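You operate a simulated robot arm through the tools that you are given. There is no shell and no other tool.

You are at the controls of a simulated robot arm. One attempt, no reset.

Task
Switch cabinet A on, free the stop button, press on, then ref.
Fine: in that order, each button once; wait for the screen before on, and for the ref run's end; work no other control on the cabinet or readout box.

The check looks at the end state, three seconds after you hand in, the way a careful person would. Anything else that was tipped, shoved, dropped, spilled or broken makes it a failure.

Robot
A 7-joint arm with a three-finger gripper, fixed in place. Base frame: the origin is on the floor under the middle of its stand, x ahead of it, y to its left, z up. Units: m, degrees, N and s.
It reaches about 1.342 m from its shoulder. Its first joint turns from -166.0 to 166.0 degrees. Payload 2.69 kg.
Tool frame: the origin (TCP) lies between the finger pads and is the grasp point; the fingertips stand 0.03 m ahead of it; z points along the fingers, y is the line along which they close. The gripper opens to 0.128 m; its body begins 0.117 m behind the TCP.
Orientation is that of the tool frame in the base frame, as [roll, pitch, yaw] about the fixed x, y, z axes, in that order (R = Rz(yaw) Ry(pitch) Rx(roll)). With the fingers straight down and closing along the base's y, the tool's x points along the base's -x, its y along +y and its z along -z.

Tools
- The arm moves only by the tool apply_moves. Its argument "rows" is a list of rows, each a list of 7 numbers: the shift along the tool's x, y, z in m, then the turn, a rotation vector about the tool's x, y, z in degrees, then the opening, from 0 (shut) to 1 (fully open). In form: [[tx, ty, tz, wx, wy, wz, gripper], ...]. A call has 1 to 20 rows; each row is the pose to reach, as a shift and turn from the pose commanded when the call began, along the tool's axes at that moment. Each row takes 0.2 s and may step no farther than 0.05 m and 8.6 degrees from the row before; otherwise, or with a gripper value out of range, the whole call is refused. A pose out of reach is approached as far as the arm can. The call stops where the force on the tool passes 50 N (or 10 N more than at its start, if that is more) or the arm is blocked; 0.2 s more then pass. The fingers move at their own pace (about 0.127 m/s each) and stop on an object; they squeeze with about 30 N. The grip force told is the motor's: it shows also when the fingers shut on nothing. Time passes only in rows, and 0.2 s behind the last, so rows that repeat a pose let the fingers close. The reply holds the time, the measured pose of the TCP, the force on the tool along the base axes, the opening and the grip force, in the units named above and with some noise, with the torque about the TCP (base axes, N m) and any sound that the robot's microphone picked up.
- Cameras (640 x 400 px; columns grow to the right, rows downward): "scene" is fixed at [0.0492, -0.5005, 1.7785]; the picture's right is [0.39, -0.92, 0.00], its down [-0.37, -0.16, -0.92] and it looks along [0.84, 0.36, -0.40] (base axes); focal length 363 px, centre (320, 200). "wrist" rides on the gripper at [0.058, 0.054, -0.131] in the tool frame; the picture's right is [-0.68, 0.74, 0.00], its down [-0.62, -0.56, -0.55] and it looks along [-0.40, -0.37, 0.84] (tool axes); focal length 234 px, centre (320, 200). There is no depth. A picture from a camera that has moved, and an enlarged one, comes with that camera's place and axes in the base frame and with its lens.
- camera(camera): a new picture of that camera. No time passes.
- raise_lower(by): moves the trunk up (or, below 0, down) by that many m; the arm rides with it, the base frame stays. It gives what a move gives, with no picture.
- inspect(camera, box): a new picture of the part [left, top, right, bottom] of that camera's present view, enlarged. No time passes.
- close_job(): hands the job in; it is judged then, once.

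Places have to be worked out from the pictures, the camera data and where the tool is seen. Open the gripper and draw the arm clear of the work before you hand the job in, unless the task says otherwise.

The tools are called after ">>>" by a JSON object that holds its "api" and its "payload". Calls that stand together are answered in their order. apply_moves: Moves the arm, as the interface text tells. Its arguments: {"type":"object","properties":{"rows":{"type":"array","items":{"type":"array","items":{"type":"number"}}}},"required":["rows"]} The other tools are called the same way: raise_lower (by) moves the trunk up or down; camera (camera) takes a picture; inspect (camera, box) takes an enlarged picture of a part of a camera's view; close_job () hands the job in.

At the start:

```text
time: 0.0
ee_pos: [0.5219, -0.158, 1.5309]
tcp_rot: [180.0, -0.1, 179.9]
ft_force: [1.1, 0.4, 0.0]
torque: [0.04, 0.03, -0.03]
grip_width: 0.128
grasp_force: 0.0
trunk travel left (down, up): [-0.225, 0.125]
```

scene: 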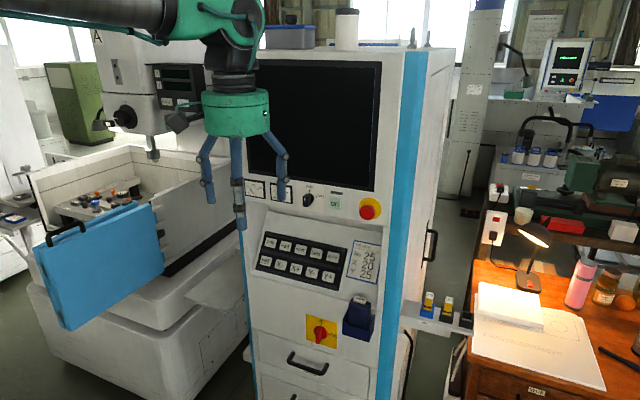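
wrist: 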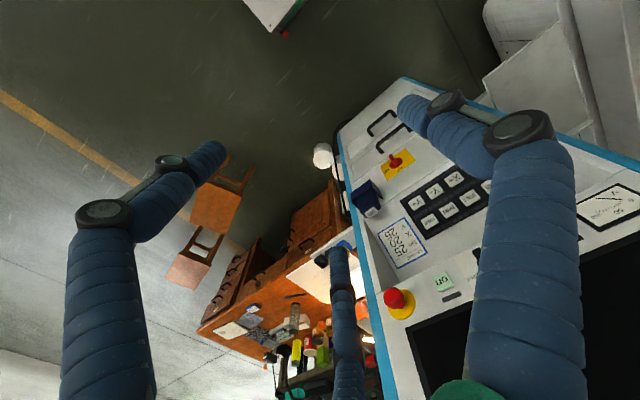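

I start by looking closely at the cabinet's front to identify each control.

>>> {"api": "inspect", "payload": {"camera": "scene", "box": [230, 160, 420, 280]}}

>>> {"api": "inspect", "payload": {"camera": "scene", "box": [230, 270, 420, 390]}}

>>> {"api": "inspect", "payload": {"camera": "scene", "box": [80, 20, 240, 140]}}

>>> {"api": "inspect", "payload": {"camera": "wrist", "box": [330, 90, 530, 330]}}

```text
3.33 times, centred on (325, 220) of scene
camera zoom: at [0.0492, -0.5005, 1.7785], right [0.39, -0.92, 0.0], down [-0.37, -0.16, -0.92], along [0.84, 0.36, -0.4], focal length 1210 px, centre (303, 133)
```

zoom: 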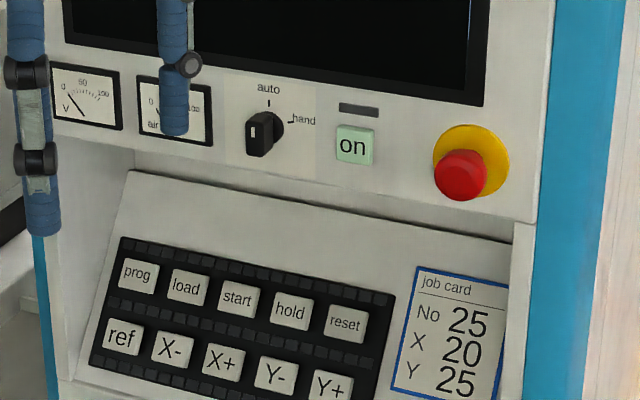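

```text
3.33 times, centred on (325, 330) of scene
camera zoom: at [0.0492, -0.5005, 1.7785], right [0.39, -0.92, 0.0], down [-0.37, -0.16, -0.92], along [0.84, 0.36, -0.4], focal length 1210 px, centre (303, -233)
```

zoom: 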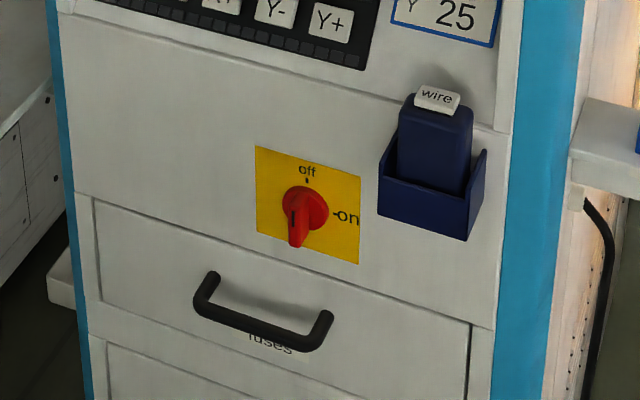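

```text
3.33 times, centred on (160, 80) of scene
camera zoom: at [0.0492, -0.5005, 1.7785], right [0.39, -0.92, 0.0], down [-0.37, -0.16, -0.92], along [0.84, 0.36, -0.4], focal length 1210 px, centre (853, 600)
```

zoom: 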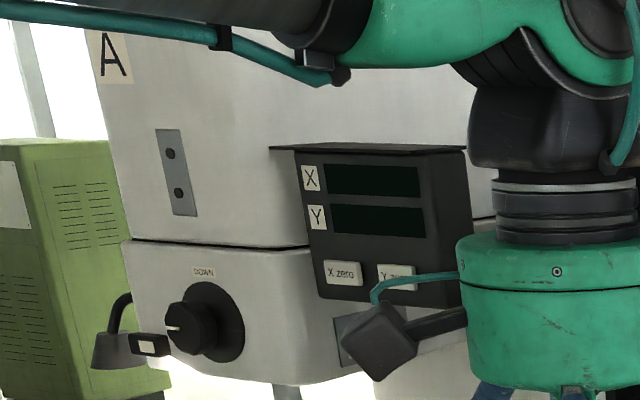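

```text
1.67 times, centred on (430, 210) of wrist
camera zoom: at [0.4646, -0.1041, 1.6603], right [0.68, 0.74, 0.0], down [0.62, -0.57, 0.55], along [0.4, -0.37, -0.84], focal length 390 px, centre (137, 183)
```

zoom: 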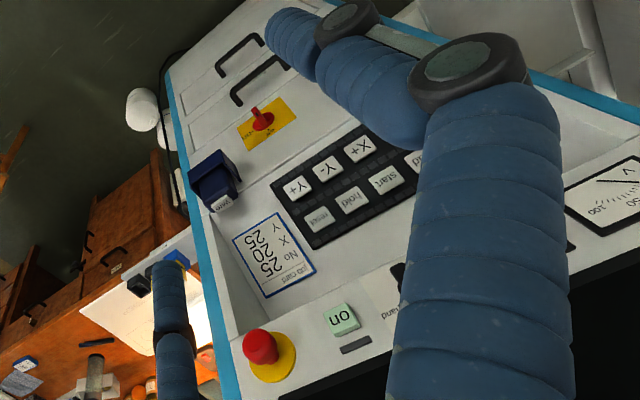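

The main switch is off (red handle upright on a yellow plate, about [0.92, -0.14, 0.87]). The red stop cap is near [0.88, -0.28, 1.37], "on" near [0.90, -0.185, 1.37] and "ref" near [0.94, 0.08, 1.09]. I turn the hand to point forward, away from the cabinet, to look at the front more squarely.

>>> {"api": "apply_moves", "payload": {"rows": [[0, 0, 0.02, 0, -8.18, 0, 1], [0, 0, 0.04, 0, -16.36, 0, 1], [0, 0, 0.06, 0, -24.54, 0, 1], [0, 0, 0.08, 0, -32.72, 0, 1], [0, 0, 0.1, 0, -40.9, 0, 1], [0, 0, 0.12, 0, -49.08, 0, 1], [0, 0, 0.14, 0, -57.26, 0, 1], [0, 0, 0.16, 0, -65.44, 0, 1], [0, 0, 0.18, 0, -73.62, 0, 1], [0, 0, 0.2, 0, -81.8, 0, 1], [0, 0, 0.22, 0, -90, 0, 1], [0, 0, 0.22, 0, -90, 0, 1]]}}

```text
time: 2.6
ee_pos: [0.5218, -0.1598, 1.3106]
tcp_rot: [-17.6, 90.0, -17.8]
ft_force: [0.1, 0.3, -0.8]
torque: [0.0, -0.03, 0.02]
grip_width: 0.1279
grasp_force: 0.1
trunk travel left (down, up): [-0.225, 0.125]
```

The hand now points forward at [0.52, -0.16, 1.31]. I take pictures from both cameras.

>>> {"api": "camera", "payload": {"camera": "scene"}}

>>> {"api": "camera", "payload": {"camera": "wrist"}}

```text
taken
```

scene: 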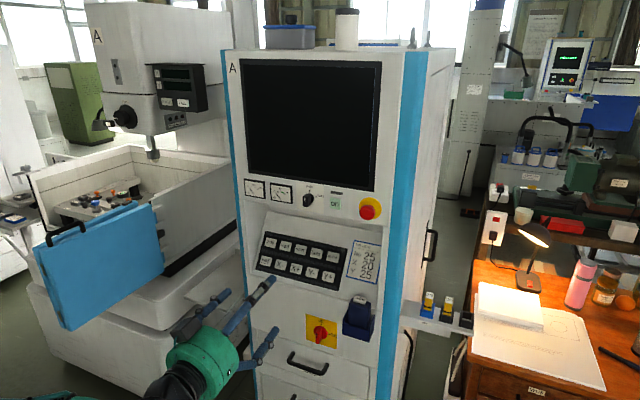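

```text
taken
camera wrist: at [0.3924, -0.1054, 1.2508], right [0.0, 0.74, 0.68], down [-0.55, -0.56, 0.62], along [0.84, -0.37, 0.4], focal length 234 px, centre (320, 200)
```

wrist: 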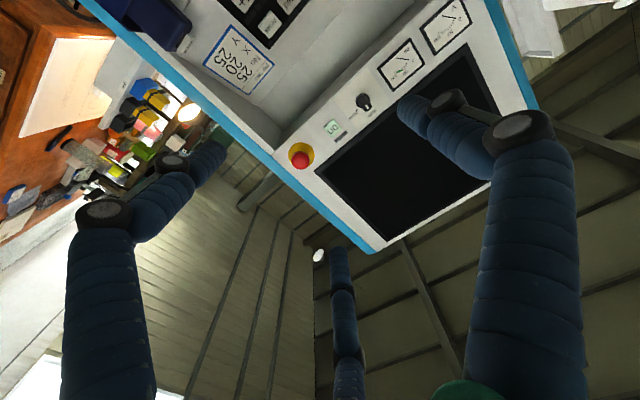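

The cabinet carries an "A" at its upper left, so it is the right one. I enlarge the stop button, panel and main switch now that nothing covers them.

>>> {"api": "inspect", "payload": {"camera": "scene", "box": [235, 170, 395, 270]}}

>>> {"api": "inspect", "payload": {"camera": "scene", "box": [340, 185, 404, 225]}}

>>> {"api": "inspect", "payload": {"camera": "scene", "box": [290, 300, 354, 360]}}

>>> {"api": "inspect", "payload": {"camera": "wrist", "box": [270, 80, 400, 180]}}

>>> {"api": "inspect", "payload": {"camera": "scene", "box": [330, 285, 390, 350]}}

```text
4.00 times, centred on (315, 220) of scene
camera zoom: at [0.0492, -0.5005, 1.7785], right [0.39, -0.92, 0.0], down [-0.37, -0.16, -0.92], along [0.84, 0.36, -0.4], focal length 1453 px, centre (340, 120)
```

zoom: 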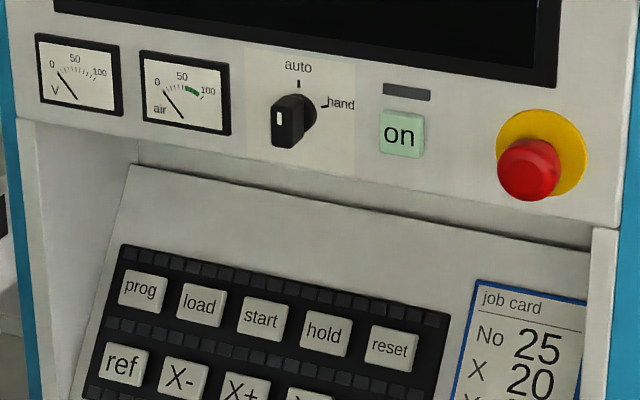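

```text
10.00 times, centred on (372, 205) of scene
camera zoom: at [0.0492, -0.5005, 1.7785], right [0.39, -0.92, 0.0], down [-0.37, -0.16, -0.92], along [0.84, 0.36, -0.4], focal length 3632 px, centre (-200, 150)
```

zoom: 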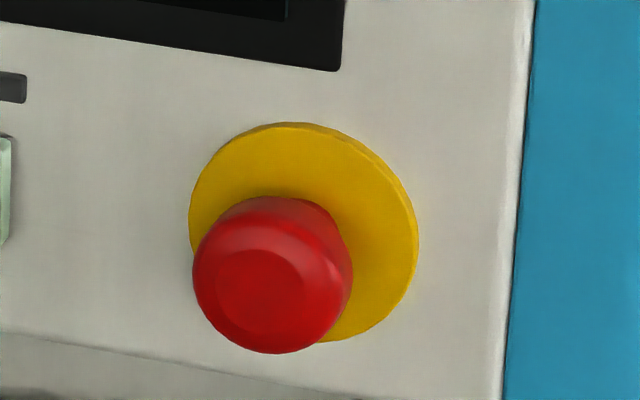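

```text
6.67 times, centred on (322, 330) of scene
camera zoom: at [0.0492, -0.5005, 1.7785], right [0.39, -0.92, 0.0], down [-0.37, -0.16, -0.92], along [0.84, 0.36, -0.4], focal length 2421 px, centre (307, -667)
```

zoom: 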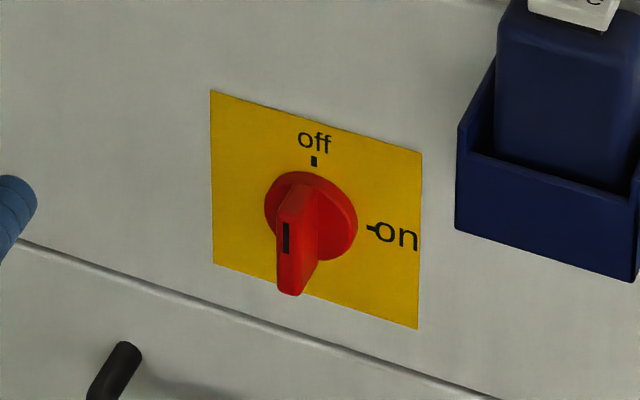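

```text
4.00 times, centred on (335, 130) of wrist
camera zoom: at [0.3924, -0.1054, 1.2508], right [0.0, 0.74, 0.68], down [-0.55, -0.56, 0.62], along [0.84, -0.37, 0.4], focal length 937 px, centre (260, 480)
```

zoom: 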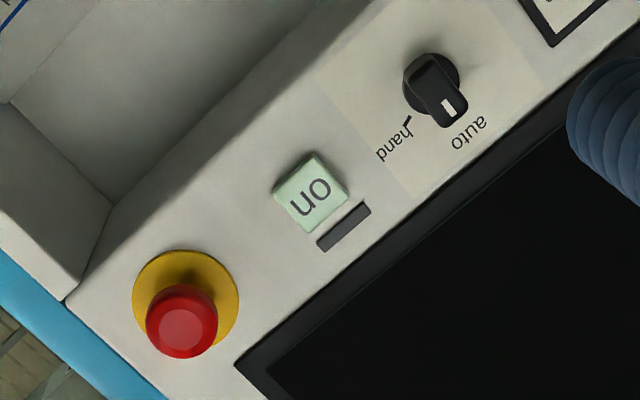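

```text
6.15 times, centred on (360, 318) of scene
camera zoom: at [0.0492, -0.5005, 1.7785], right [0.39, -0.92, 0.0], down [-0.37, -0.16, -0.92], along [0.84, 0.36, -0.4], focal length 2235 px, centre (74, -523)
```

zoom: 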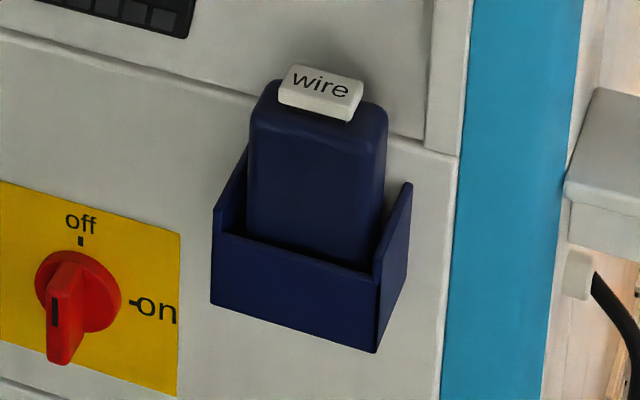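

The stop cap is about 42 mm wide on a 60 mm yellow disc, and the switch handle is a narrow upright bar. Before planning grips, I shut the fingers in free air to see how the three of them meet.

>>> {"api": "apply_moves", "payload": {"rows": [[0, 0, 0, 0, 0, 0, 0.5], [0, 0, 0, 0, 0, 0, 0.2], [0, 0, 0, 0, 0, 0, 0.2], [0, 0, 0, 0, 0, 0, 0.2]]}}

>>> {"api": "camera", "payload": {"camera": "wrist"}}

>>> {"api": "inspect", "payload": {"camera": "scene", "box": [130, 260, 310, 400]}}

```text
time: 3.6
ee_pos: [0.5213, -0.1593, 1.3107]
tcp_rot: [-63.3, 89.9, -63.4]
ft_force: [0.3, -0.3, -0.1]
torque: [0.02, -0.02, -0.01]
grip_width: 0.0258
grasp_force: 0.1
trunk travel left (down, up): [-0.225, 0.125]
```

```text
taken
camera wrist: at [0.3916, -0.1048, 1.2513], right [0.0, 0.74, 0.68], down [-0.55, -0.56, 0.62], along [0.84, -0.37, 0.4], focal length 234 px, centre (320, 200)
```

wrist: 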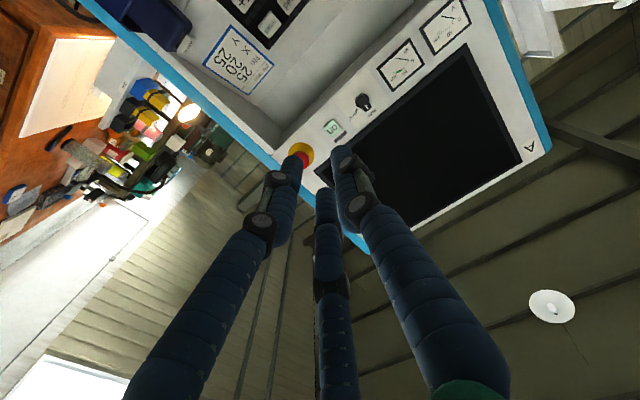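

```text
2.86 times, centred on (220, 330) of scene
camera zoom: at [0.0492, -0.5005, 1.7785], right [0.39, -0.92, 0.0], down [-0.37, -0.16, -0.92], along [0.84, 0.36, -0.4], focal length 1038 px, centre (606, -171)
```

zoom: 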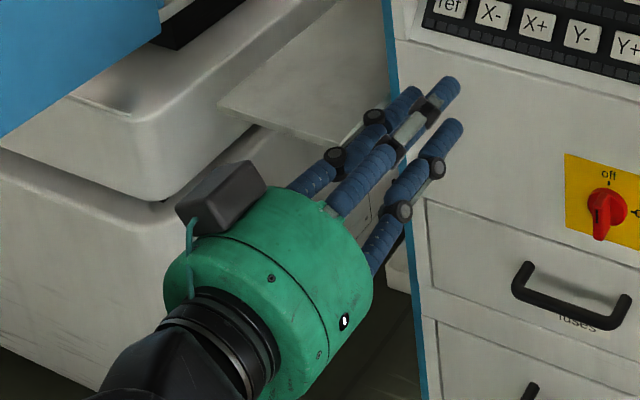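

The three fingers close like a chuck, 120° apart, with the thumb on tool +y, which suits both the bar and the round cap. The pendant holder sits up and to the right of the switch with about 9 cm to spare, so I move the hand down in front of the switch, well short of the panel.

>>> {"api": "apply_moves", "payload": {"rows": [[0.0425, 0.002, 0.02, 0, 0, 0, 0.5], [0.085, 0.004, 0.04, 0, 0, 0, 0.5], [0.1275, 0.006, 0.06, 0, 0, 0, 0.5], [0.17, 0.008, 0.08, 0, 0, 0, 0.5], [0.2125, 0.01, 0.1, 0, 0, 0, 0.5], [0.255, 0.012, 0.12, 0, 0, 0, 0.5], [0.2975, 0.014, 0.14, 0, 0, 0, 0.5], [0.34, 0.016, 0.16, 0, 0, 0, 0.5], [0.3825, 0.018, 0.18, 0, 0, 0, 0.5], [0.425, 0.02, 0.2, 0, 0, 0, 0.5], [0.425, 0.02, 0.2, 0, 0, 0, 0.5]]}}

>>> {"api": "camera", "payload": {"camera": "wrist"}}

>>> {"api": "camera", "payload": {"camera": "scene"}}

```text
time: 6.0
ee_pos: [0.7383, -0.1559, 0.8954]
tcp_rot: [93.9, 86.4, 95.0]
ft_force: [0.2, 0.3, -0.3]
torque: [0.0, 0.05, -0.03]
grip_width: 0.0644
grasp_force: 0.0
out of reach, approached as far as the arm can: row 6, 7, 8, 9, 10, 11
trunk travel left (down, up): [-0.225, 0.125]
```

```text
taken
camera wrist: at [0.6068, -0.1009, 0.8398], right [-0.01, 0.69, 0.72], down [-0.53, -0.61, 0.58], along [0.85, -0.38, 0.38], focal length 234 px, centre (320, 200)
```

wrist: 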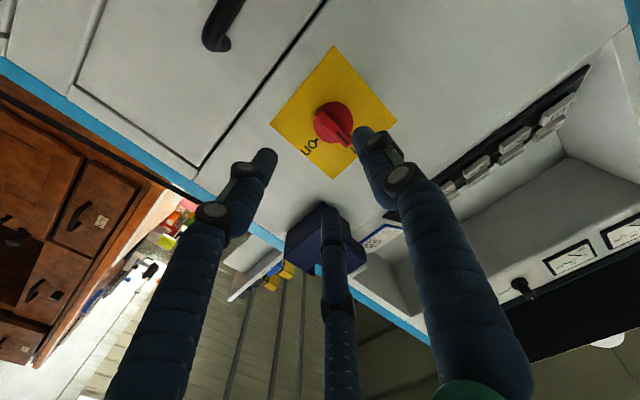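

```text
taken
```

scene: 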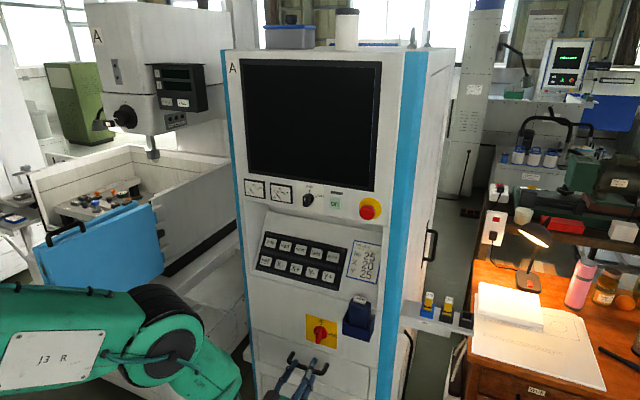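

The arm ran out of reach at this low height and the pose is slightly off. I raise the hand 0.2 m along the way it came, then lower the trunk so the arm can work in a comfortable posture.

>>> {"api": "apply_moves", "payload": {"rows": [[-0.04, 0, -0.01, 0, 0, 0, 0.5], [-0.08, 0, -0.02, 0, 0, 0, 0.5], [-0.12, 0, -0.03, 0, 0, 0, 0.5], [-0.16, 0, -0.04, 0, 0, 0, 0.5], [-0.2, 0, -0.05, 0, 0, 0, 0.5], [-0.24, 0, -0.06, 0, 0, 0, 0.5], [-0.24, 0, -0.06, 0, 0, 0, 0.5]]}}

```text
time: 7.6
ee_pos: [0.6795, -0.1749, 1.1341]
tcp_rot: [95.1, 86.3, 96.2]
ft_force: [-0.5, 0.2, -0.1]
torque: [0.01, 0.01, -0.01]
grip_width: 0.0642
grasp_force: 0.2
trunk travel left (down, up): [-0.225, 0.125]
```

The hand is back up at z 1.13. Now I lower the trunk 0.2 m, which brings the hand to about switch height with x at 0.68, clear of the cabinet.

>>> {"api": "raise_lower", "payload": {"by": -0.2}}

>>> {"api": "camera", "payload": {"camera": "scene"}}

>>> {"api": "camera", "payload": {"camera": "wrist"}}

```text
time: 9.8
ee_pos: [0.6804, -0.1748, 0.9324]
tcp_rot: [95.1, 86.2, 96.3]
ft_force: [-0.1, -0.1, -0.4]
torque: [0.02, 0.0, 0.0]
grip_width: 0.0638
grasp_force: 0.1
trunk travel left (down, up): [-0.025, 0.325]
```

```text
taken
```

scene: 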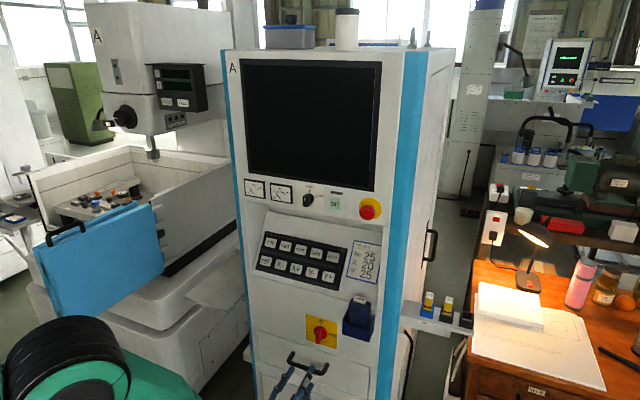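

```text
taken
camera wrist: at [0.5494, -0.1199, 0.8792], right [-0.01, 0.69, 0.72], down [-0.53, -0.61, 0.58], along [0.85, -0.38, 0.37], focal length 234 px, centre (320, 200)
```

wrist: 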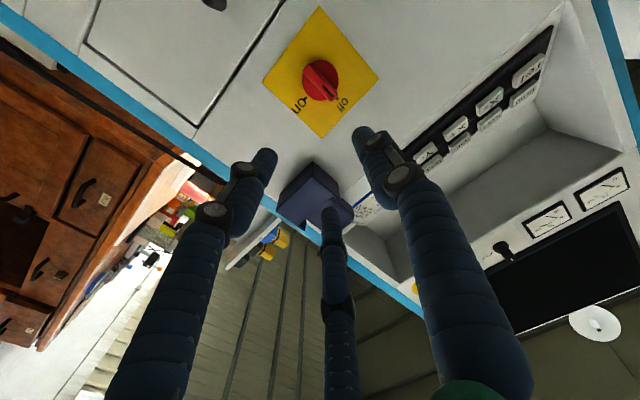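

Triangulating both views puts the switch plate centre near [0.902, -0.143, 0.902]. I enlarge the wrist view to see the handle's shape and refine this.

>>> {"api": "inspect", "payload": {"camera": "wrist", "box": [255, 0, 385, 145]}}

```text
2.76 times, centred on (320, 72) of wrist
camera zoom: at [0.5494, -0.1199, 0.8792], right [-0.01, 0.69, 0.72], down [-0.53, -0.61, 0.58], along [0.85, -0.38, 0.37], focal length 646 px, centre (320, 552)
```

zoom: 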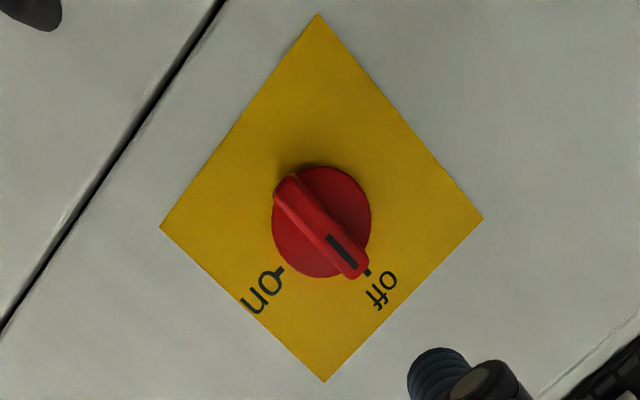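

The switch axis comes out at y -0.142, z 0.903, with the bar's front face at x 0.869 and about 53 x 14 mm. I square the hand up and centre it on that axis at x 0.78, fingers opened wider.

>>> {"api": "apply_moves", "payload": {"rows": [[0.008, 0.0075, 0.02, 0.3, -0.1, -0.9, 0.8], [0.016, 0.015, 0.04, 0.6, -0.2, -1.8, 0.8], [0.024, 0.022, 0.06, 0.9, -0.3, -2.8, 0.8], [0.0311, 0.0293, 0.08, 1.1, -0.3, -3.7, 0.8], [0.0311, 0.0293, 0.1, 1.1, -0.3, -3.7, 0.8], [0.0311, 0.0293, 0.1, 1.1, -0.3, -3.7, 0.8]]}}

>>> {"api": "camera", "payload": {"camera": "wrist"}}

>>> {"api": "inspect", "payload": {"camera": "scene", "box": [250, 290, 390, 400]}}

```text
time: 11.2
ee_pos: [0.7802, -0.1408, 0.905]
tcp_rot: [-155.8, 89.9, -155.7]
ft_force: [0.5, -0.5, 0.9]
torque: [-0.01, 0.0, -0.01]
grip_width: 0.1023
grasp_force: 0.0
trunk travel left (down, up): [-0.025, 0.325]
```

```text
taken
camera wrist: at [0.6496, -0.0878, 0.8457], right [0.0, 0.74, 0.68], down [-0.55, -0.57, 0.62], along [0.84, -0.37, 0.4], focal length 234 px, centre (320, 200)
```

wrist: 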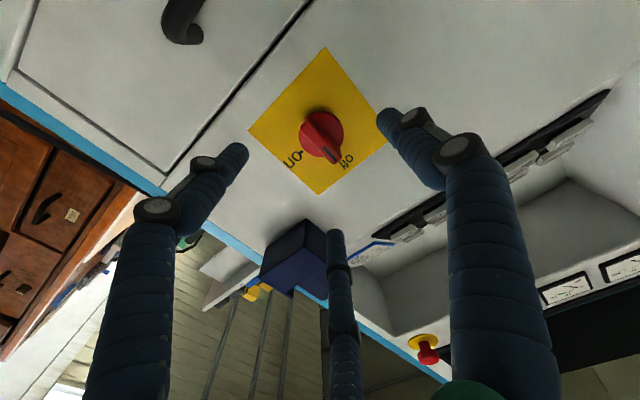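

```text
3.64 times, centred on (320, 345) of scene
camera zoom: at [0.0492, -0.5005, 1.7785], right [0.39, -0.92, 0.0], down [-0.37, -0.16, -0.92], along [0.84, 0.36, -0.4], focal length 1321 px, centre (320, -327)
```

zoom: 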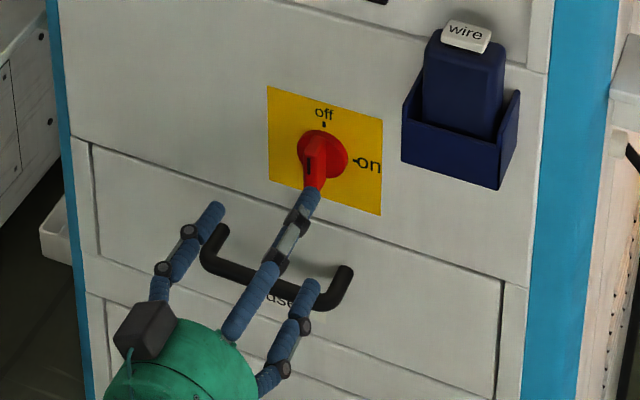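

The hand is squared up and centred near the switch axis. I enlarge the wrist view for a last check of the alignment.

>>> {"api": "inspect", "payload": {"camera": "wrist", "box": [240, 40, 400, 200]}}

```text
2.50 times, centred on (320, 120) of wrist
camera zoom: at [0.6496, -0.0878, 0.8457], right [0.0, 0.74, 0.68], down [-0.55, -0.57, 0.62], along [0.84, -0.37, 0.4], focal length 585 px, centre (320, 400)
```

zoom: 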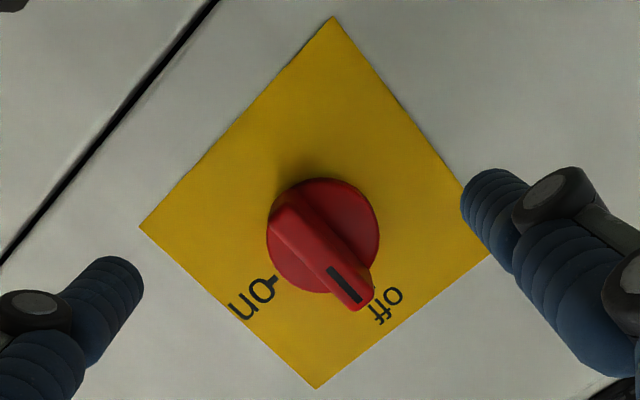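

By the wrist camera, the bar lies about 3 mm to the left of and 2–3 mm below the tool axis. I correct that and advance until the fingertips straddle the bar, just short of the round base.

>>> {"api": "apply_moves", "payload": {"rows": [[0.0025, 0.003, 0.015, 0, 0, 0, 0.8], [0.0025, 0.003, 0.03, 0, 0, 0, 0.8], [0.0025, 0.003, 0.045, 0, 0, 0, 0.8], [0.0025, 0.003, 0.06, 0, 0, 0, 0.8], [0.0025, 0.003, 0.07, 0, 0, 0, 0.8], [0.0025, 0.003, 0.076, 0, 0, 0, 0.8], [0.0025, 0.003, 0.076, 0, 0, 0, 0.8]]}}

>>> {"api": "camera", "payload": {"camera": "wrist"}}

>>> {"api": "inspect", "payload": {"camera": "scene", "box": [250, 290, 390, 400]}}

```text
time: 12.8
ee_pos: [0.8566, -0.1371, 0.9015]
tcp_rot: [22.0, 90.0, 22.2]
ft_force: [0.1, 0.9, 0.3]
torque: [-0.02, 0.03, 0.01]
grip_width: 0.1024
grasp_force: 0.2
trunk travel left (down, up): [-0.025, 0.325]
```

```text
taken
camera wrist: at [0.7261, -0.0845, 0.8432], right [0.0, 0.74, 0.68], down [-0.55, -0.57, 0.62], along [0.84, -0.37, 0.4], focal length 234 px, centre (320, 200)
```

wrist: 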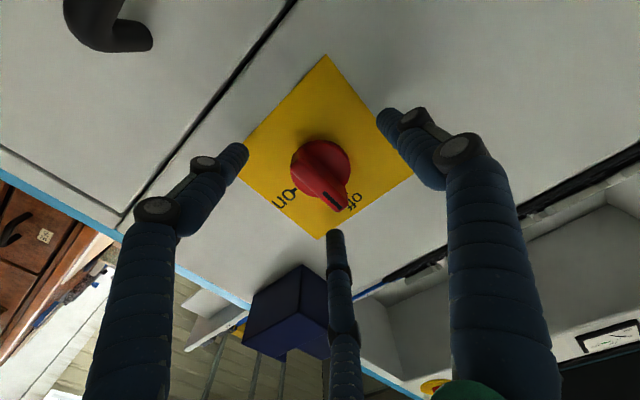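

```text
3.64 times, centred on (320, 345) of scene
camera zoom: at [0.0492, -0.5005, 1.7785], right [0.39, -0.92, 0.0], down [-0.37, -0.16, -0.92], along [0.84, 0.36, -0.4], focal length 1321 px, centre (320, -327)
```

zoom: 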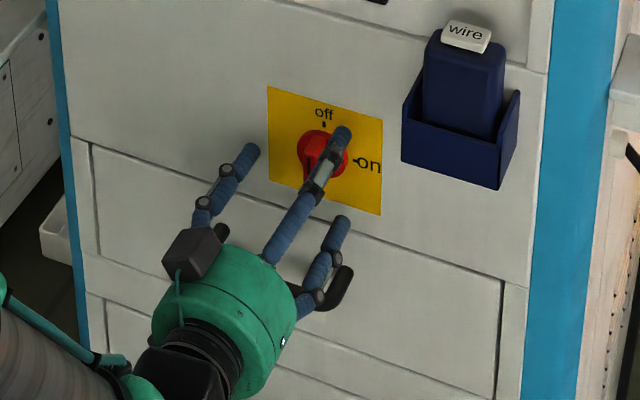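

The fingertips straddle the bar with no contact force, and the drawer handle and pendant holder are clear. I close the fingers on the bar.

>>> {"api": "apply_moves", "payload": {"rows": [[0, 0, 0, 0, 0, 0, 0.5], [0, 0, 0, 0, 0, 0, 0.3], [0, 0, 0, 0, 0, 0, 0.1], [0, 0, 0, 0, 0, 0, 0], [0, 0, 0, 0, 0, 0, 0], [0, 0, 0, 0, 0, 0, 0]]}}

>>> {"api": "camera", "payload": {"camera": "wrist"}}

>>> {"api": "inspect", "payload": {"camera": "scene", "box": [280, 300, 370, 380]}}

```text
time: 13.8
ee_pos: [0.8553, -0.145, 0.904]
tcp_rot: [82.1, 89.9, 81.6]
ft_force: [2.3, -10.8, -2.0]
torque: [0.03, 0.43, 0.04]
grip_width: 0.0226
grasp_force: 44.9
trunk travel left (down, up): [-0.025, 0.325]
stopped in row 5: the force on the tool passed its limit at 54 N (the readings are from after the stop); the commanded pose is now the measured one
```

```text
taken
camera wrist: at [0.7269, -0.0898, 0.8446], right [0.01, 0.73, 0.68], down [-0.55, -0.56, 0.61], along [0.83, -0.38, 0.4], focal length 234 px, centre (320, 200)
```

wrist: 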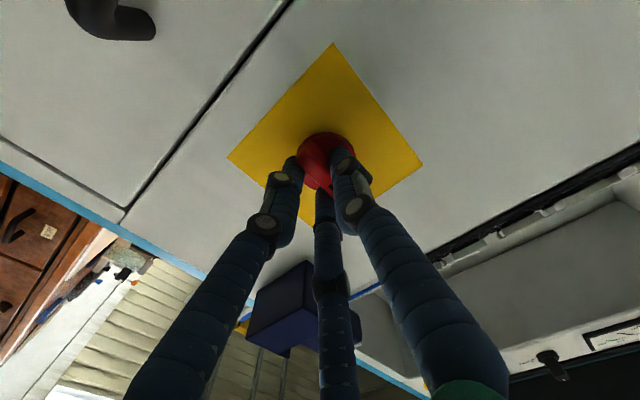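

```text
5.00 times, centred on (325, 340) of scene
camera zoom: at [0.0492, -0.5005, 1.7785], right [0.39, -0.92, 0.0], down [-0.37, -0.16, -0.92], along [0.84, 0.36, -0.4], focal length 1816 px, centre (295, -500)
```

zoom: 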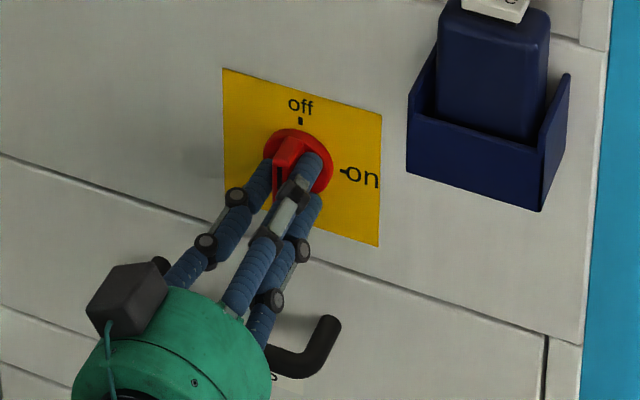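

The bar is gripped (the hand centred itself on it, bar axis about 4 mm toward the thumb). I turn the first 30° clockwise about the switch's own axis and check the load.

>>> {"api": "apply_moves", "payload": {"rows": [[0.0004, 0, 0, 0, 0, 5, 0], [0.0007, 0, 0, 0, 0, 10, 0], [0.0011, 0, 0, 0, 0, 15, 0], [0.0014, 0, 0, 0, 0, 20, 0], [0.0018, 0, 0, 0, 0, 25, 0], [0.0021, 0, 0, 0, 0, 30, 0]]}}

>>> {"api": "inspect", "payload": {"camera": "scene", "box": [280, 300, 370, 380]}}

```text
time: 15.2
ee_pos: [0.8555, -0.1429, 0.9015]
tcp_rot: [90.0, 59.8, 89.8]
ft_force: [5.7, -20.9, -7.2]
torque: [0.03, -0.43, -0.44]
grip_width: 0.0225
grasp_force: 44.8
trunk travel left (down, up): [-0.025, 0.325]
```

```text
5.00 times, centred on (325, 340) of scene
camera zoom: at [0.0492, -0.5005, 1.7785], right [0.39, -0.92, 0.0], down [-0.37, -0.16, -0.92], along [0.84, 0.36, -0.4], focal length 1816 px, centre (295, -500)
```

zoom: 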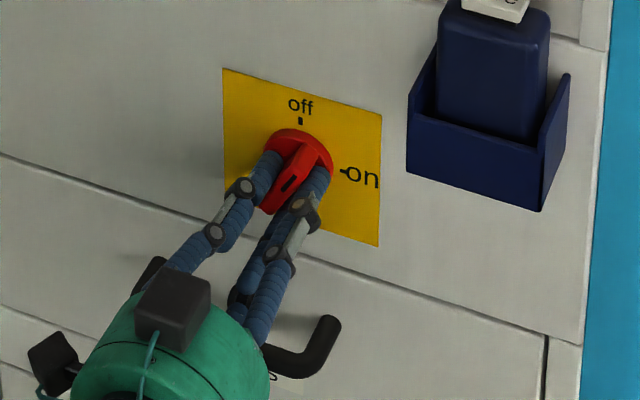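

The handle follows the hand (pointer now about 30° round), with some side load of 21 N. I ease the hand about 3 mm toward the load and turn another 30°.

>>> {"api": "apply_moves", "payload": {"rows": [[-0.0006, -0.0026, 0, 0, 0, 0, 0], [-0.0002, -0.0026, 0, 0, 0, 5, 0], [0.0002, -0.0026, 0, 0, 0, 10, 0], [0.0006, -0.0026, 0, 0, 0, 15, 0], [0.001, -0.0026, 0, 0, 0, 20, 0], [0.0014, -0.0026, 0, 0, 0, 25, 0], [0.0018, -0.0025, 0, 0, 0, 30, 0]]}}

>>> {"api": "inspect", "payload": {"camera": "scene", "box": [280, 300, 370, 380]}}

```text
time: 16.8
ee_pos: [0.8549, -0.1416, 0.8998]
tcp_rot: [89.9, 30.0, 89.7]
ft_force: [2.7, 36.5, 8.5]
torque: [-0.13, -0.12, 1.28]
grip_width: 0.0225
grasp_force: 44.7
trunk travel left (down, up): [-0.025, 0.325]
```

```text
5.00 times, centred on (325, 340) of scene
camera zoom: at [0.0492, -0.5005, 1.7785], right [0.39, -0.92, 0.0], down [-0.37, -0.16, -0.92], along [0.84, 0.36, -0.4], focal length 1816 px, centre (295, -500)
```

zoom: 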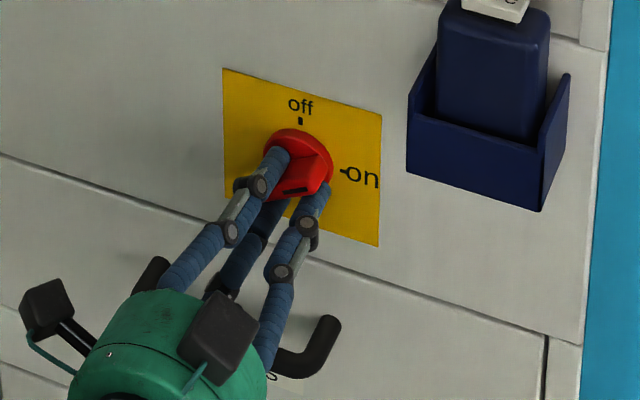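

The pointer is now about 60° round. The side load has flipped to +36 N, which means roughly 1.8 mm of misfit, so I relieve that and turn the last 30° to "on".

>>> {"api": "apply_moves", "payload": {"rows": [[0.0013, 0.0013, 0, 0, 0, 0, 0], [0.0017, 0.0014, 0, 0, 0, 5, 0], [0.0021, 0.0015, 0, 0, 0, 10, 0], [0.0025, 0.0016, 0, 0, 0, 15, 0], [0.0029, 0.0017, 0, 0, 0, 20, 0], [0.0032, 0.0018, 0, 0, 0, 25, 0], [0.0035, 0.0019, 0, 0, 0, 30, 0]]}}

>>> {"api": "inspect", "payload": {"camera": "scene", "box": [280, 300, 370, 380]}}

>>> {"api": "camera", "payload": {"camera": "scene"}}

```text
time: 18.4
ee_pos: [0.8572, -0.1386, 0.9006]
tcp_rot: [89.9, 0.0, 89.6]
ft_force: [-1.0, 26.2, 14.0]
torque: [-0.19, -0.34, 0.65]
grip_width: 0.0221
grasp_force: 44.8
trunk travel left (down, up): [-0.025, 0.325]
```

```text
5.00 times, centred on (325, 340) of scene
camera zoom: at [0.0492, -0.5005, 1.7785], right [0.39, -0.92, 0.0], down [-0.37, -0.16, -0.92], along [0.84, 0.36, -0.4], focal length 1816 px, centre (295, -500)
```

zoom: 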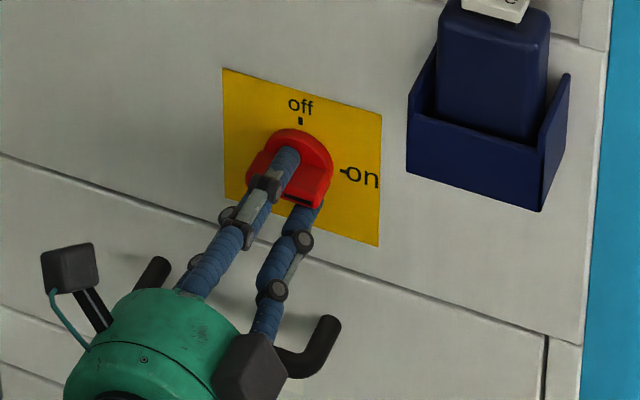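

```text
taken
```

scene: 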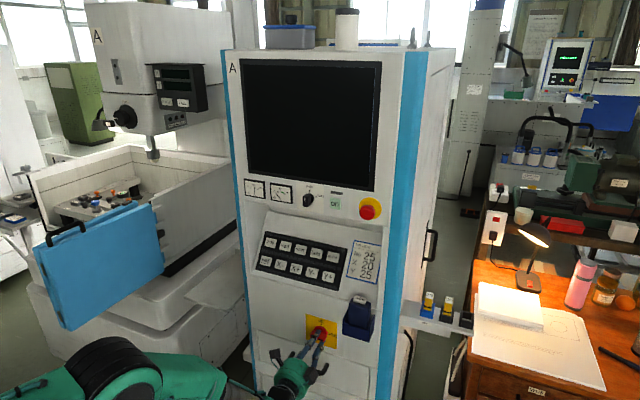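

The hand has turned the full 90°. I check whether power came on: meters, readout and screen.

>>> {"api": "inspect", "payload": {"camera": "scene", "box": [225, 50, 395, 215]}}

>>> {"api": "inspect", "payload": {"camera": "scene", "box": [80, 20, 240, 140]}}

>>> {"api": "inspect", "payload": {"camera": "wrist", "box": [240, 80, 400, 240]}}

```text
2.42 times, centred on (310, 132) of scene
camera zoom: at [0.0492, -0.5005, 1.7785], right [0.39, -0.92, 0.0], down [-0.37, -0.16, -0.92], along [0.84, 0.36, -0.4], focal length 880 px, centre (344, 364)
```

zoom: 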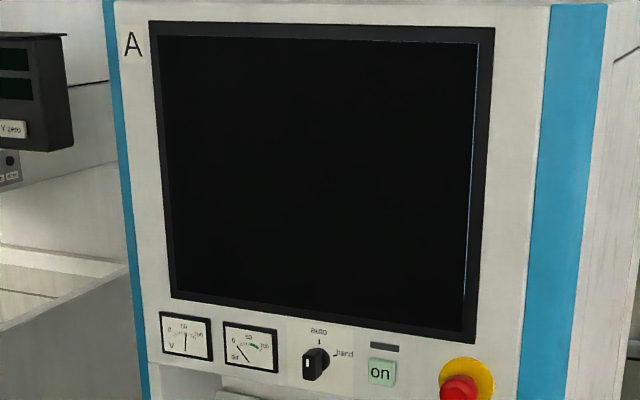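

```text
3.33 times, centred on (160, 80) of scene
camera zoom: at [0.0492, -0.5005, 1.7785], right [0.39, -0.92, 0.0], down [-0.37, -0.16, -0.92], along [0.84, 0.36, -0.4], focal length 1210 px, centre (853, 600)
```

zoom: 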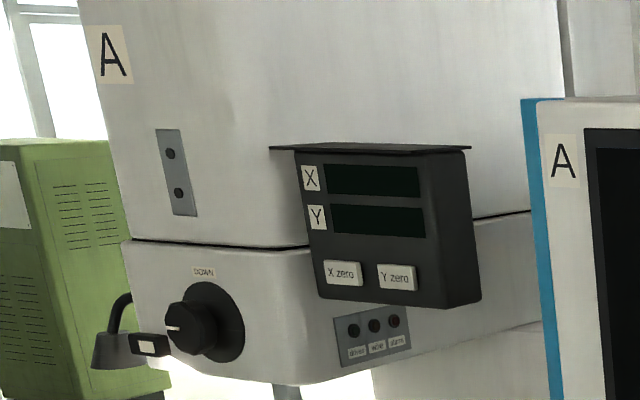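

```text
2.50 times, centred on (320, 160) of wrist
camera zoom: at [0.7267, -0.0795, 0.9527], right [-0.01, -0.68, 0.74], down [-0.55, -0.61, -0.57], along [0.83, -0.41, -0.37], focal length 585 px, centre (320, 300)
```

zoom: 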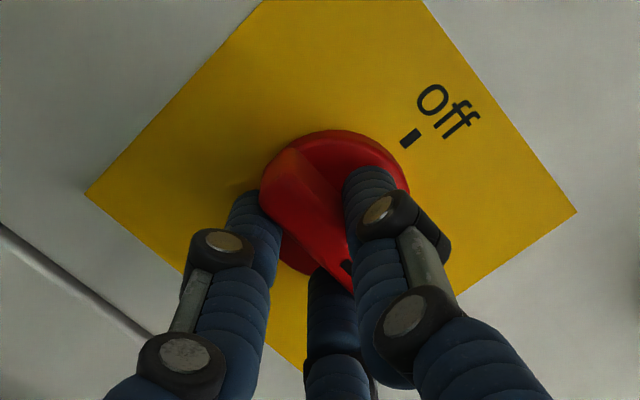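

The V meter has risen from 0 to 50, so the supply is on; the screen is still dark. I relieve the side load and open the fingers to release the handle.

>>> {"api": "apply_moves", "payload": {"rows": [[0.0012, 0.0007, 0, 0, 0, 0, 0], [0.0012, 0.0007, 0, 0, 0, 0, 0.3], [0.0012, 0.0007, 0, 0, 0, 0, 0.6], [0.0012, 0.0007, 0, 0, 0, 0, 0.8], [0.0012, 0.0007, 0, 0, 0, 0, 0.8]]}}

>>> {"api": "inspect", "payload": {"camera": "wrist", "box": [240, 80, 400, 240]}}

>>> {"api": "inspect", "payload": {"camera": "scene", "box": [280, 300, 370, 380]}}

```text
time: 19.6
ee_pos: [0.8575, -0.1385, 0.8994]
tcp_rot: [90.0, 0.1, 89.7]
ft_force: [0.2, 0.3, 0.1]
torque: [0.02, -0.02, -0.01]
grip_width: 0.1025
grasp_force: 0.0
trunk travel left (down, up): [-0.025, 0.325]
```

```text
2.50 times, centred on (320, 160) of wrist
camera zoom: at [0.7271, -0.079, 0.9523], right [0.0, -0.68, 0.74], down [-0.55, -0.61, -0.57], along [0.83, -0.41, -0.37], focal length 585 px, centre (320, 300)
```

zoom: 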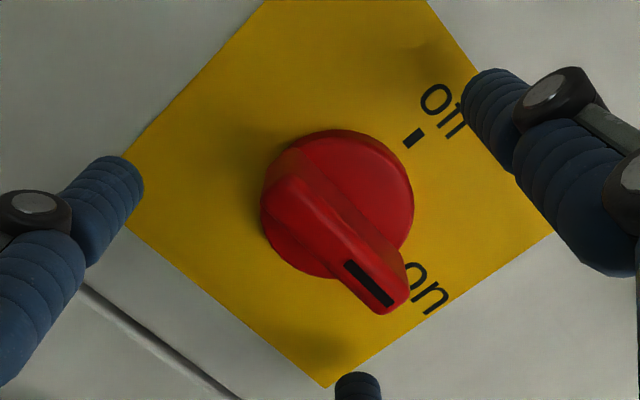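

```text
5.00 times, centred on (325, 340) of scene
camera zoom: at [0.0492, -0.5005, 1.7785], right [0.39, -0.92, 0.0], down [-0.37, -0.16, -0.92], along [0.84, 0.36, -0.4], focal length 1816 px, centre (295, -500)
```

zoom: 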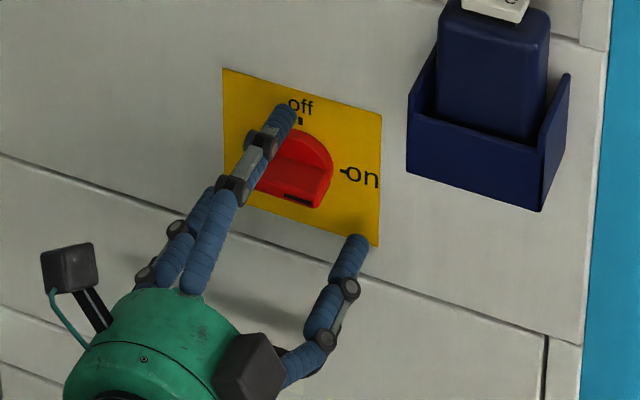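

The pointer sits at "on" and the hand is free of it. I back straight out and roll the hand back to its first attitude, well clear of the panel.

>>> {"api": "apply_moves", "payload": {"rows": [[0, 0, -0.04, 0, 0, 0, 0.8], [0, 0, -0.08, 0, 0, 0, 0.8], [0, 0, -0.12, 0, 0, 0, 0.8], [0, 0, -0.16, 0, 0, 0, 0.8], [0, 0, -0.18, 0, 0, -8.2, 0.8], [0, 0, -0.18, 0, 0, -16.4, 0.8], [0, 0, -0.18, 0, 0, -24.6, 0.8], [0, 0, -0.18, 0, 0, -32.8, 0.8], [0, 0, -0.18, 0, 0, -41, 0.8], [0, 0, -0.18, 0, 0, -49.2, 0.8], [0, 0, -0.18, 0, 0, -57.4, 0.8], [0, 0, -0.18, 0, 0, -65.6, 0.8], [0, 0, -0.18, 0, 0, -73.8, 0.8], [0, 0, -0.18, 0, 0, -82, 0.8], [0, 0, -0.18, 0, 0, -90, 0.8]]}}

>>> {"api": "camera", "payload": {"camera": "scene"}}

```text
time: 22.8
ee_pos: [0.678, -0.1387, 0.9035]
tcp_rot: [49.4, 89.6, 49.4]
ft_force: [4.2, -2.0, 7.9]
torque: [-0.01, 0.93, 0.18]
grip_width: 0.102
grasp_force: 0.2
trunk travel left (down, up): [-0.025, 0.325]
```

```text
taken
```

scene: 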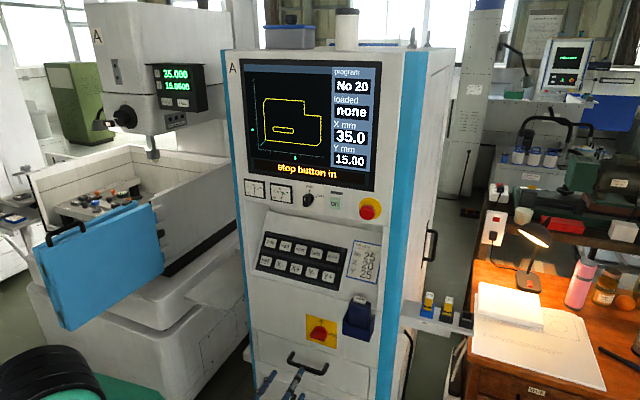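

The screen has come up and says "stop button in". There is a small unexplained force reading, so I hold still for a moment and look around the hand.

>>> {"api": "apply_moves", "payload": {"rows": [[0, 0, 0, 0, 0, 0, 0.8], [0, 0, 0, 0, 0, 0, 0.8]]}}

>>> {"api": "camera", "payload": {"camera": "wrist"}}

>>> {"api": "inspect", "payload": {"camera": "scene", "box": [225, 50, 395, 215]}}

>>> {"api": "inspect", "payload": {"camera": "scene", "box": [0, 300, 340, 400]}}

```text
time: 23.4
ee_pos: [0.6768, -0.1377, 0.8996]
tcp_rot: [99.8, 89.5, 99.8]
ft_force: [0.1, 0.8, -0.9]
torque: [0.0, 0.0, 0.0]
grip_width: 0.1021
grasp_force: 0.1
trunk travel left (down, up): [-0.025, 0.325]
```

```text
taken
camera wrist: at [0.5471, -0.0839, 0.8413], right [0.0, 0.73, 0.68], down [-0.55, -0.57, 0.61], along [0.84, -0.38, 0.4], focal length 234 px, centre (320, 200)
```

wrist: 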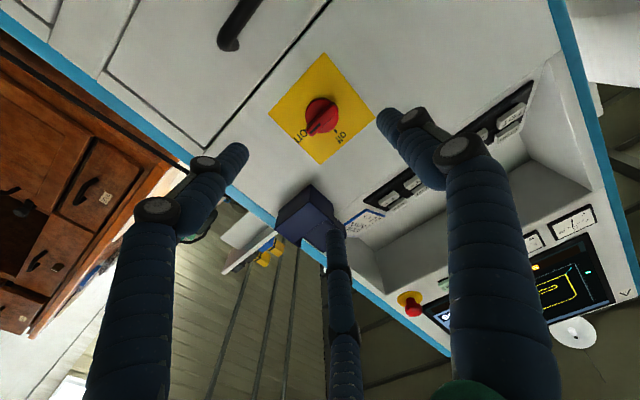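

```text
2.42 times, centred on (310, 132) of scene
camera zoom: at [0.0492, -0.5005, 1.7785], right [0.39, -0.92, 0.0], down [-0.37, -0.16, -0.92], along [0.84, 0.36, -0.4], focal length 880 px, centre (344, 364)
```

zoom: 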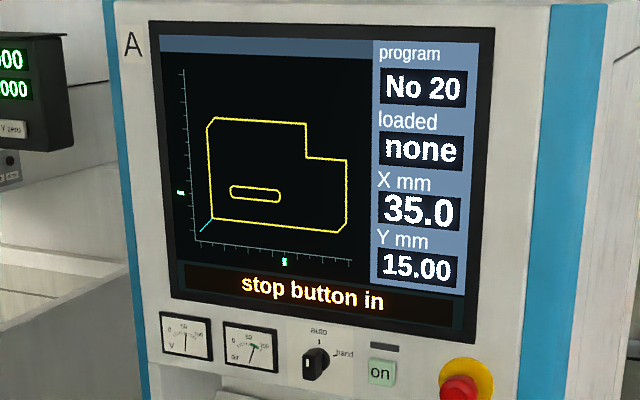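

```text
1.88 times, centred on (170, 350) of scene
camera zoom: at [0.0492, -0.5005, 1.7785], right [0.39, -0.92, 0.0], down [-0.37, -0.16, -0.92], along [0.84, 0.36, -0.4], focal length 684 px, centre (602, -82)
```

zoom: 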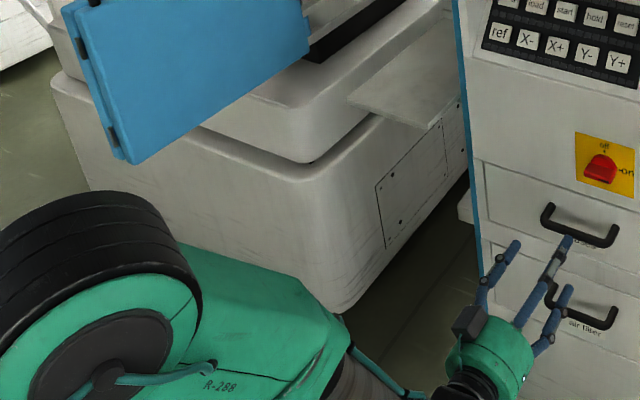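

The reading was only motion, and all is clear. I raise the trunk 0.2 m, then move up to face the stop button.

>>> {"api": "raise_lower", "payload": {"by": 0.2}}

>>> {"api": "apply_moves", "payload": {"rows": [[-0.04, -0.02, 0, 0, 0, 0, 0.8], [-0.08, -0.04, 0, 0, 0, 0, 0.8], [-0.12, -0.06, 0, 0, 0, 0, 0.8], [-0.16, -0.08, 0, 0, 0, 0, 0.8], [-0.2, -0.1, 0, 0, 0, 0, 0.8], [-0.24, -0.12, 0, 0, 0, 0, 0.8], [-0.272, -0.141, 0.02, 0, 0, 0, 0.8], [-0.272, -0.141, 0.05, 0, 0, 0, 0.8], [-0.272, -0.141, 0.05, 0, 0, 0, 0.8]]}}

>>> {"api": "camera", "payload": {"camera": "wrist"}}

>>> {"api": "camera", "payload": {"camera": "scene"}}

```text
time: 25.6
ee_pos: [0.676, -0.138, 1.1001]
tcp_rot: [99.8, 89.6, 99.6]
ft_force: [-0.4, 0.4, 0.3]
torque: [0.02, 0.01, 0.02]
grip_width: 0.1026
grasp_force: 0.2
trunk travel left (down, up): [-0.225, 0.125]
```

```text
time: 27.6
ee_pos: [0.7276, -0.284, 1.3711]
tcp_rot: [102.5, 89.5, 102.4]
ft_force: [0.1, 0.3, -0.9]
torque: [0.02, -0.04, 0.01]
grip_width: 0.1024
grasp_force: 0.0
trunk travel left (down, up): [-0.225, 0.125]
```

```text
taken
camera wrist: at [0.5973, -0.2291, 1.3127], right [0.0, 0.73, 0.68], down [-0.55, -0.57, 0.61], along [0.84, -0.38, 0.4], focal length 234 px, centre (320, 200)
```

wrist: 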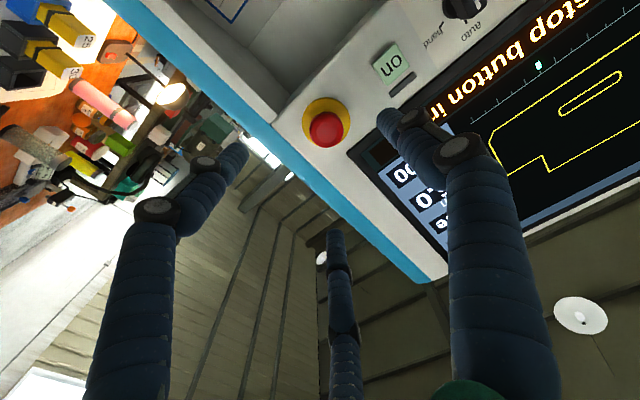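

```text
taken
```

scene: 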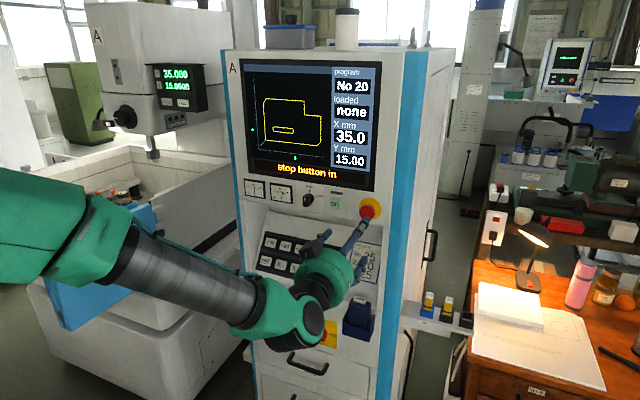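

I now face the stop button from 0.15 m. I enlarge it to look for a twist or pull mark and to refine its place.

>>> {"api": "inspect", "payload": {"camera": "wrist", "box": [285, 80, 365, 160]}}

>>> {"api": "inspect", "payload": {"camera": "wrist", "box": [240, 20, 420, 180]}}

```text
5.00 times, centred on (325, 120) of wrist
camera zoom: at [0.5973, -0.2291, 1.3127], right [0.0, 0.73, 0.68], down [-0.55, -0.57, 0.61], along [0.84, -0.38, 0.4], focal length 1171 px, centre (295, 600)
```

zoom: 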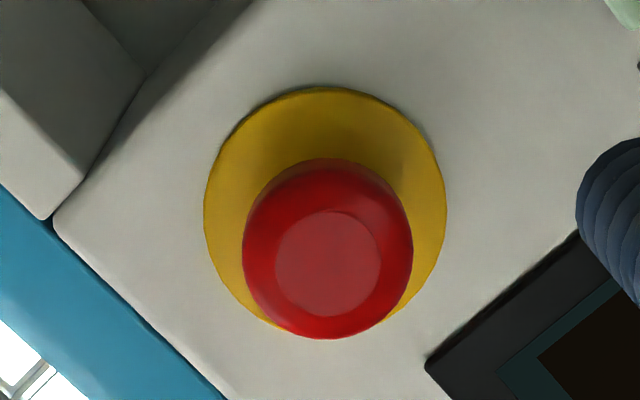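

```text
2.50 times, centred on (330, 100) of wrist
camera zoom: at [0.5973, -0.2291, 1.3127], right [0.0, 0.73, 0.68], down [-0.55, -0.57, 0.61], along [0.84, -0.38, 0.4], focal length 585 px, centre (295, 450)
```

zoom: 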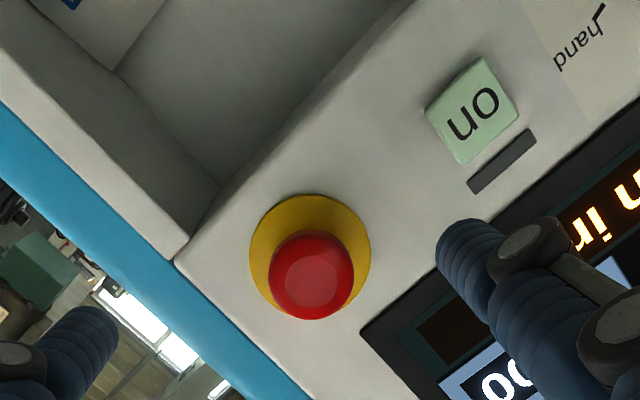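

There is no arrow on the cap. Checking both views against each other puts its axis at y -0.282, z 1.3765, its face at x 0.86 and its disc at x 0.905. I narrow the fingers to 64 mm so the thumb stays away from "on", centre the hand, and go to x 0.80 for another look.

>>> {"api": "apply_moves", "payload": {"rows": [[-0.0055, 0.002, 0, 0, 0, 0, 0.5], [-0.0055, 0.002, 0.025, 0, 0, 0, 0.5], [-0.0055, 0.002, 0.05, 0, 0, 0, 0.5], [-0.0055, 0.002, 0.072, 0, 0, 0, 0.5], [-0.0055, 0.002, 0.072, 0, 0, 0, 0.5]]}}

>>> {"api": "inspect", "payload": {"camera": "wrist", "box": [240, 80, 400, 240]}}

>>> {"api": "inspect", "payload": {"camera": "scene", "box": [310, 170, 410, 260]}}

```text
time: 28.8
ee_pos: [0.801, -0.2827, 1.3768]
tcp_rot: [100.2, 89.5, 100.1]
ft_force: [0.6, 0.4, 0.5]
torque: [-0.01, -0.02, -0.04]
grip_width: 0.0642
grasp_force: 0.0
trunk travel left (down, up): [-0.225, 0.125]
```

```text
2.50 times, centred on (320, 160) of wrist
camera zoom: at [0.6705, -0.2271, 1.3189], right [0.0, 0.73, 0.68], down [-0.55, -0.57, 0.61], along [0.84, -0.38, 0.4], focal length 585 px, centre (320, 300)
```

zoom: 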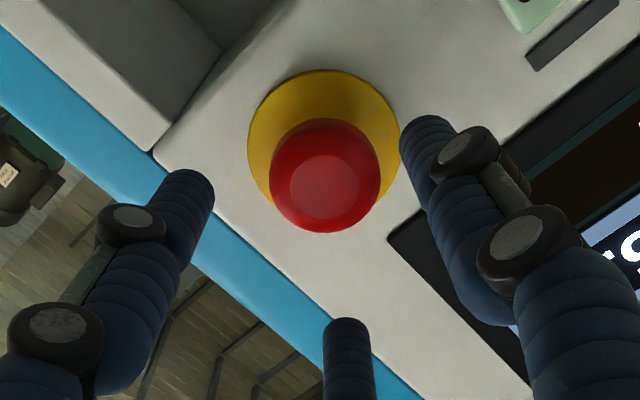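

```text
4.44 times, centred on (360, 215) of scene
camera zoom: at [0.0492, -0.5005, 1.7785], right [0.39, -0.92, 0.0], down [-0.37, -0.16, -0.92], along [0.84, 0.36, -0.4], focal length 1614 px, centre (142, 133)
```

zoom: 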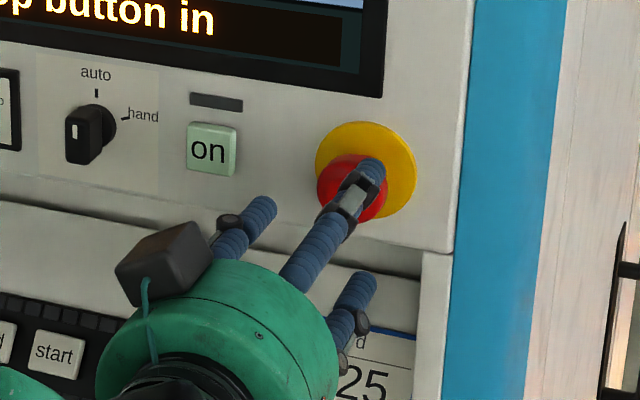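

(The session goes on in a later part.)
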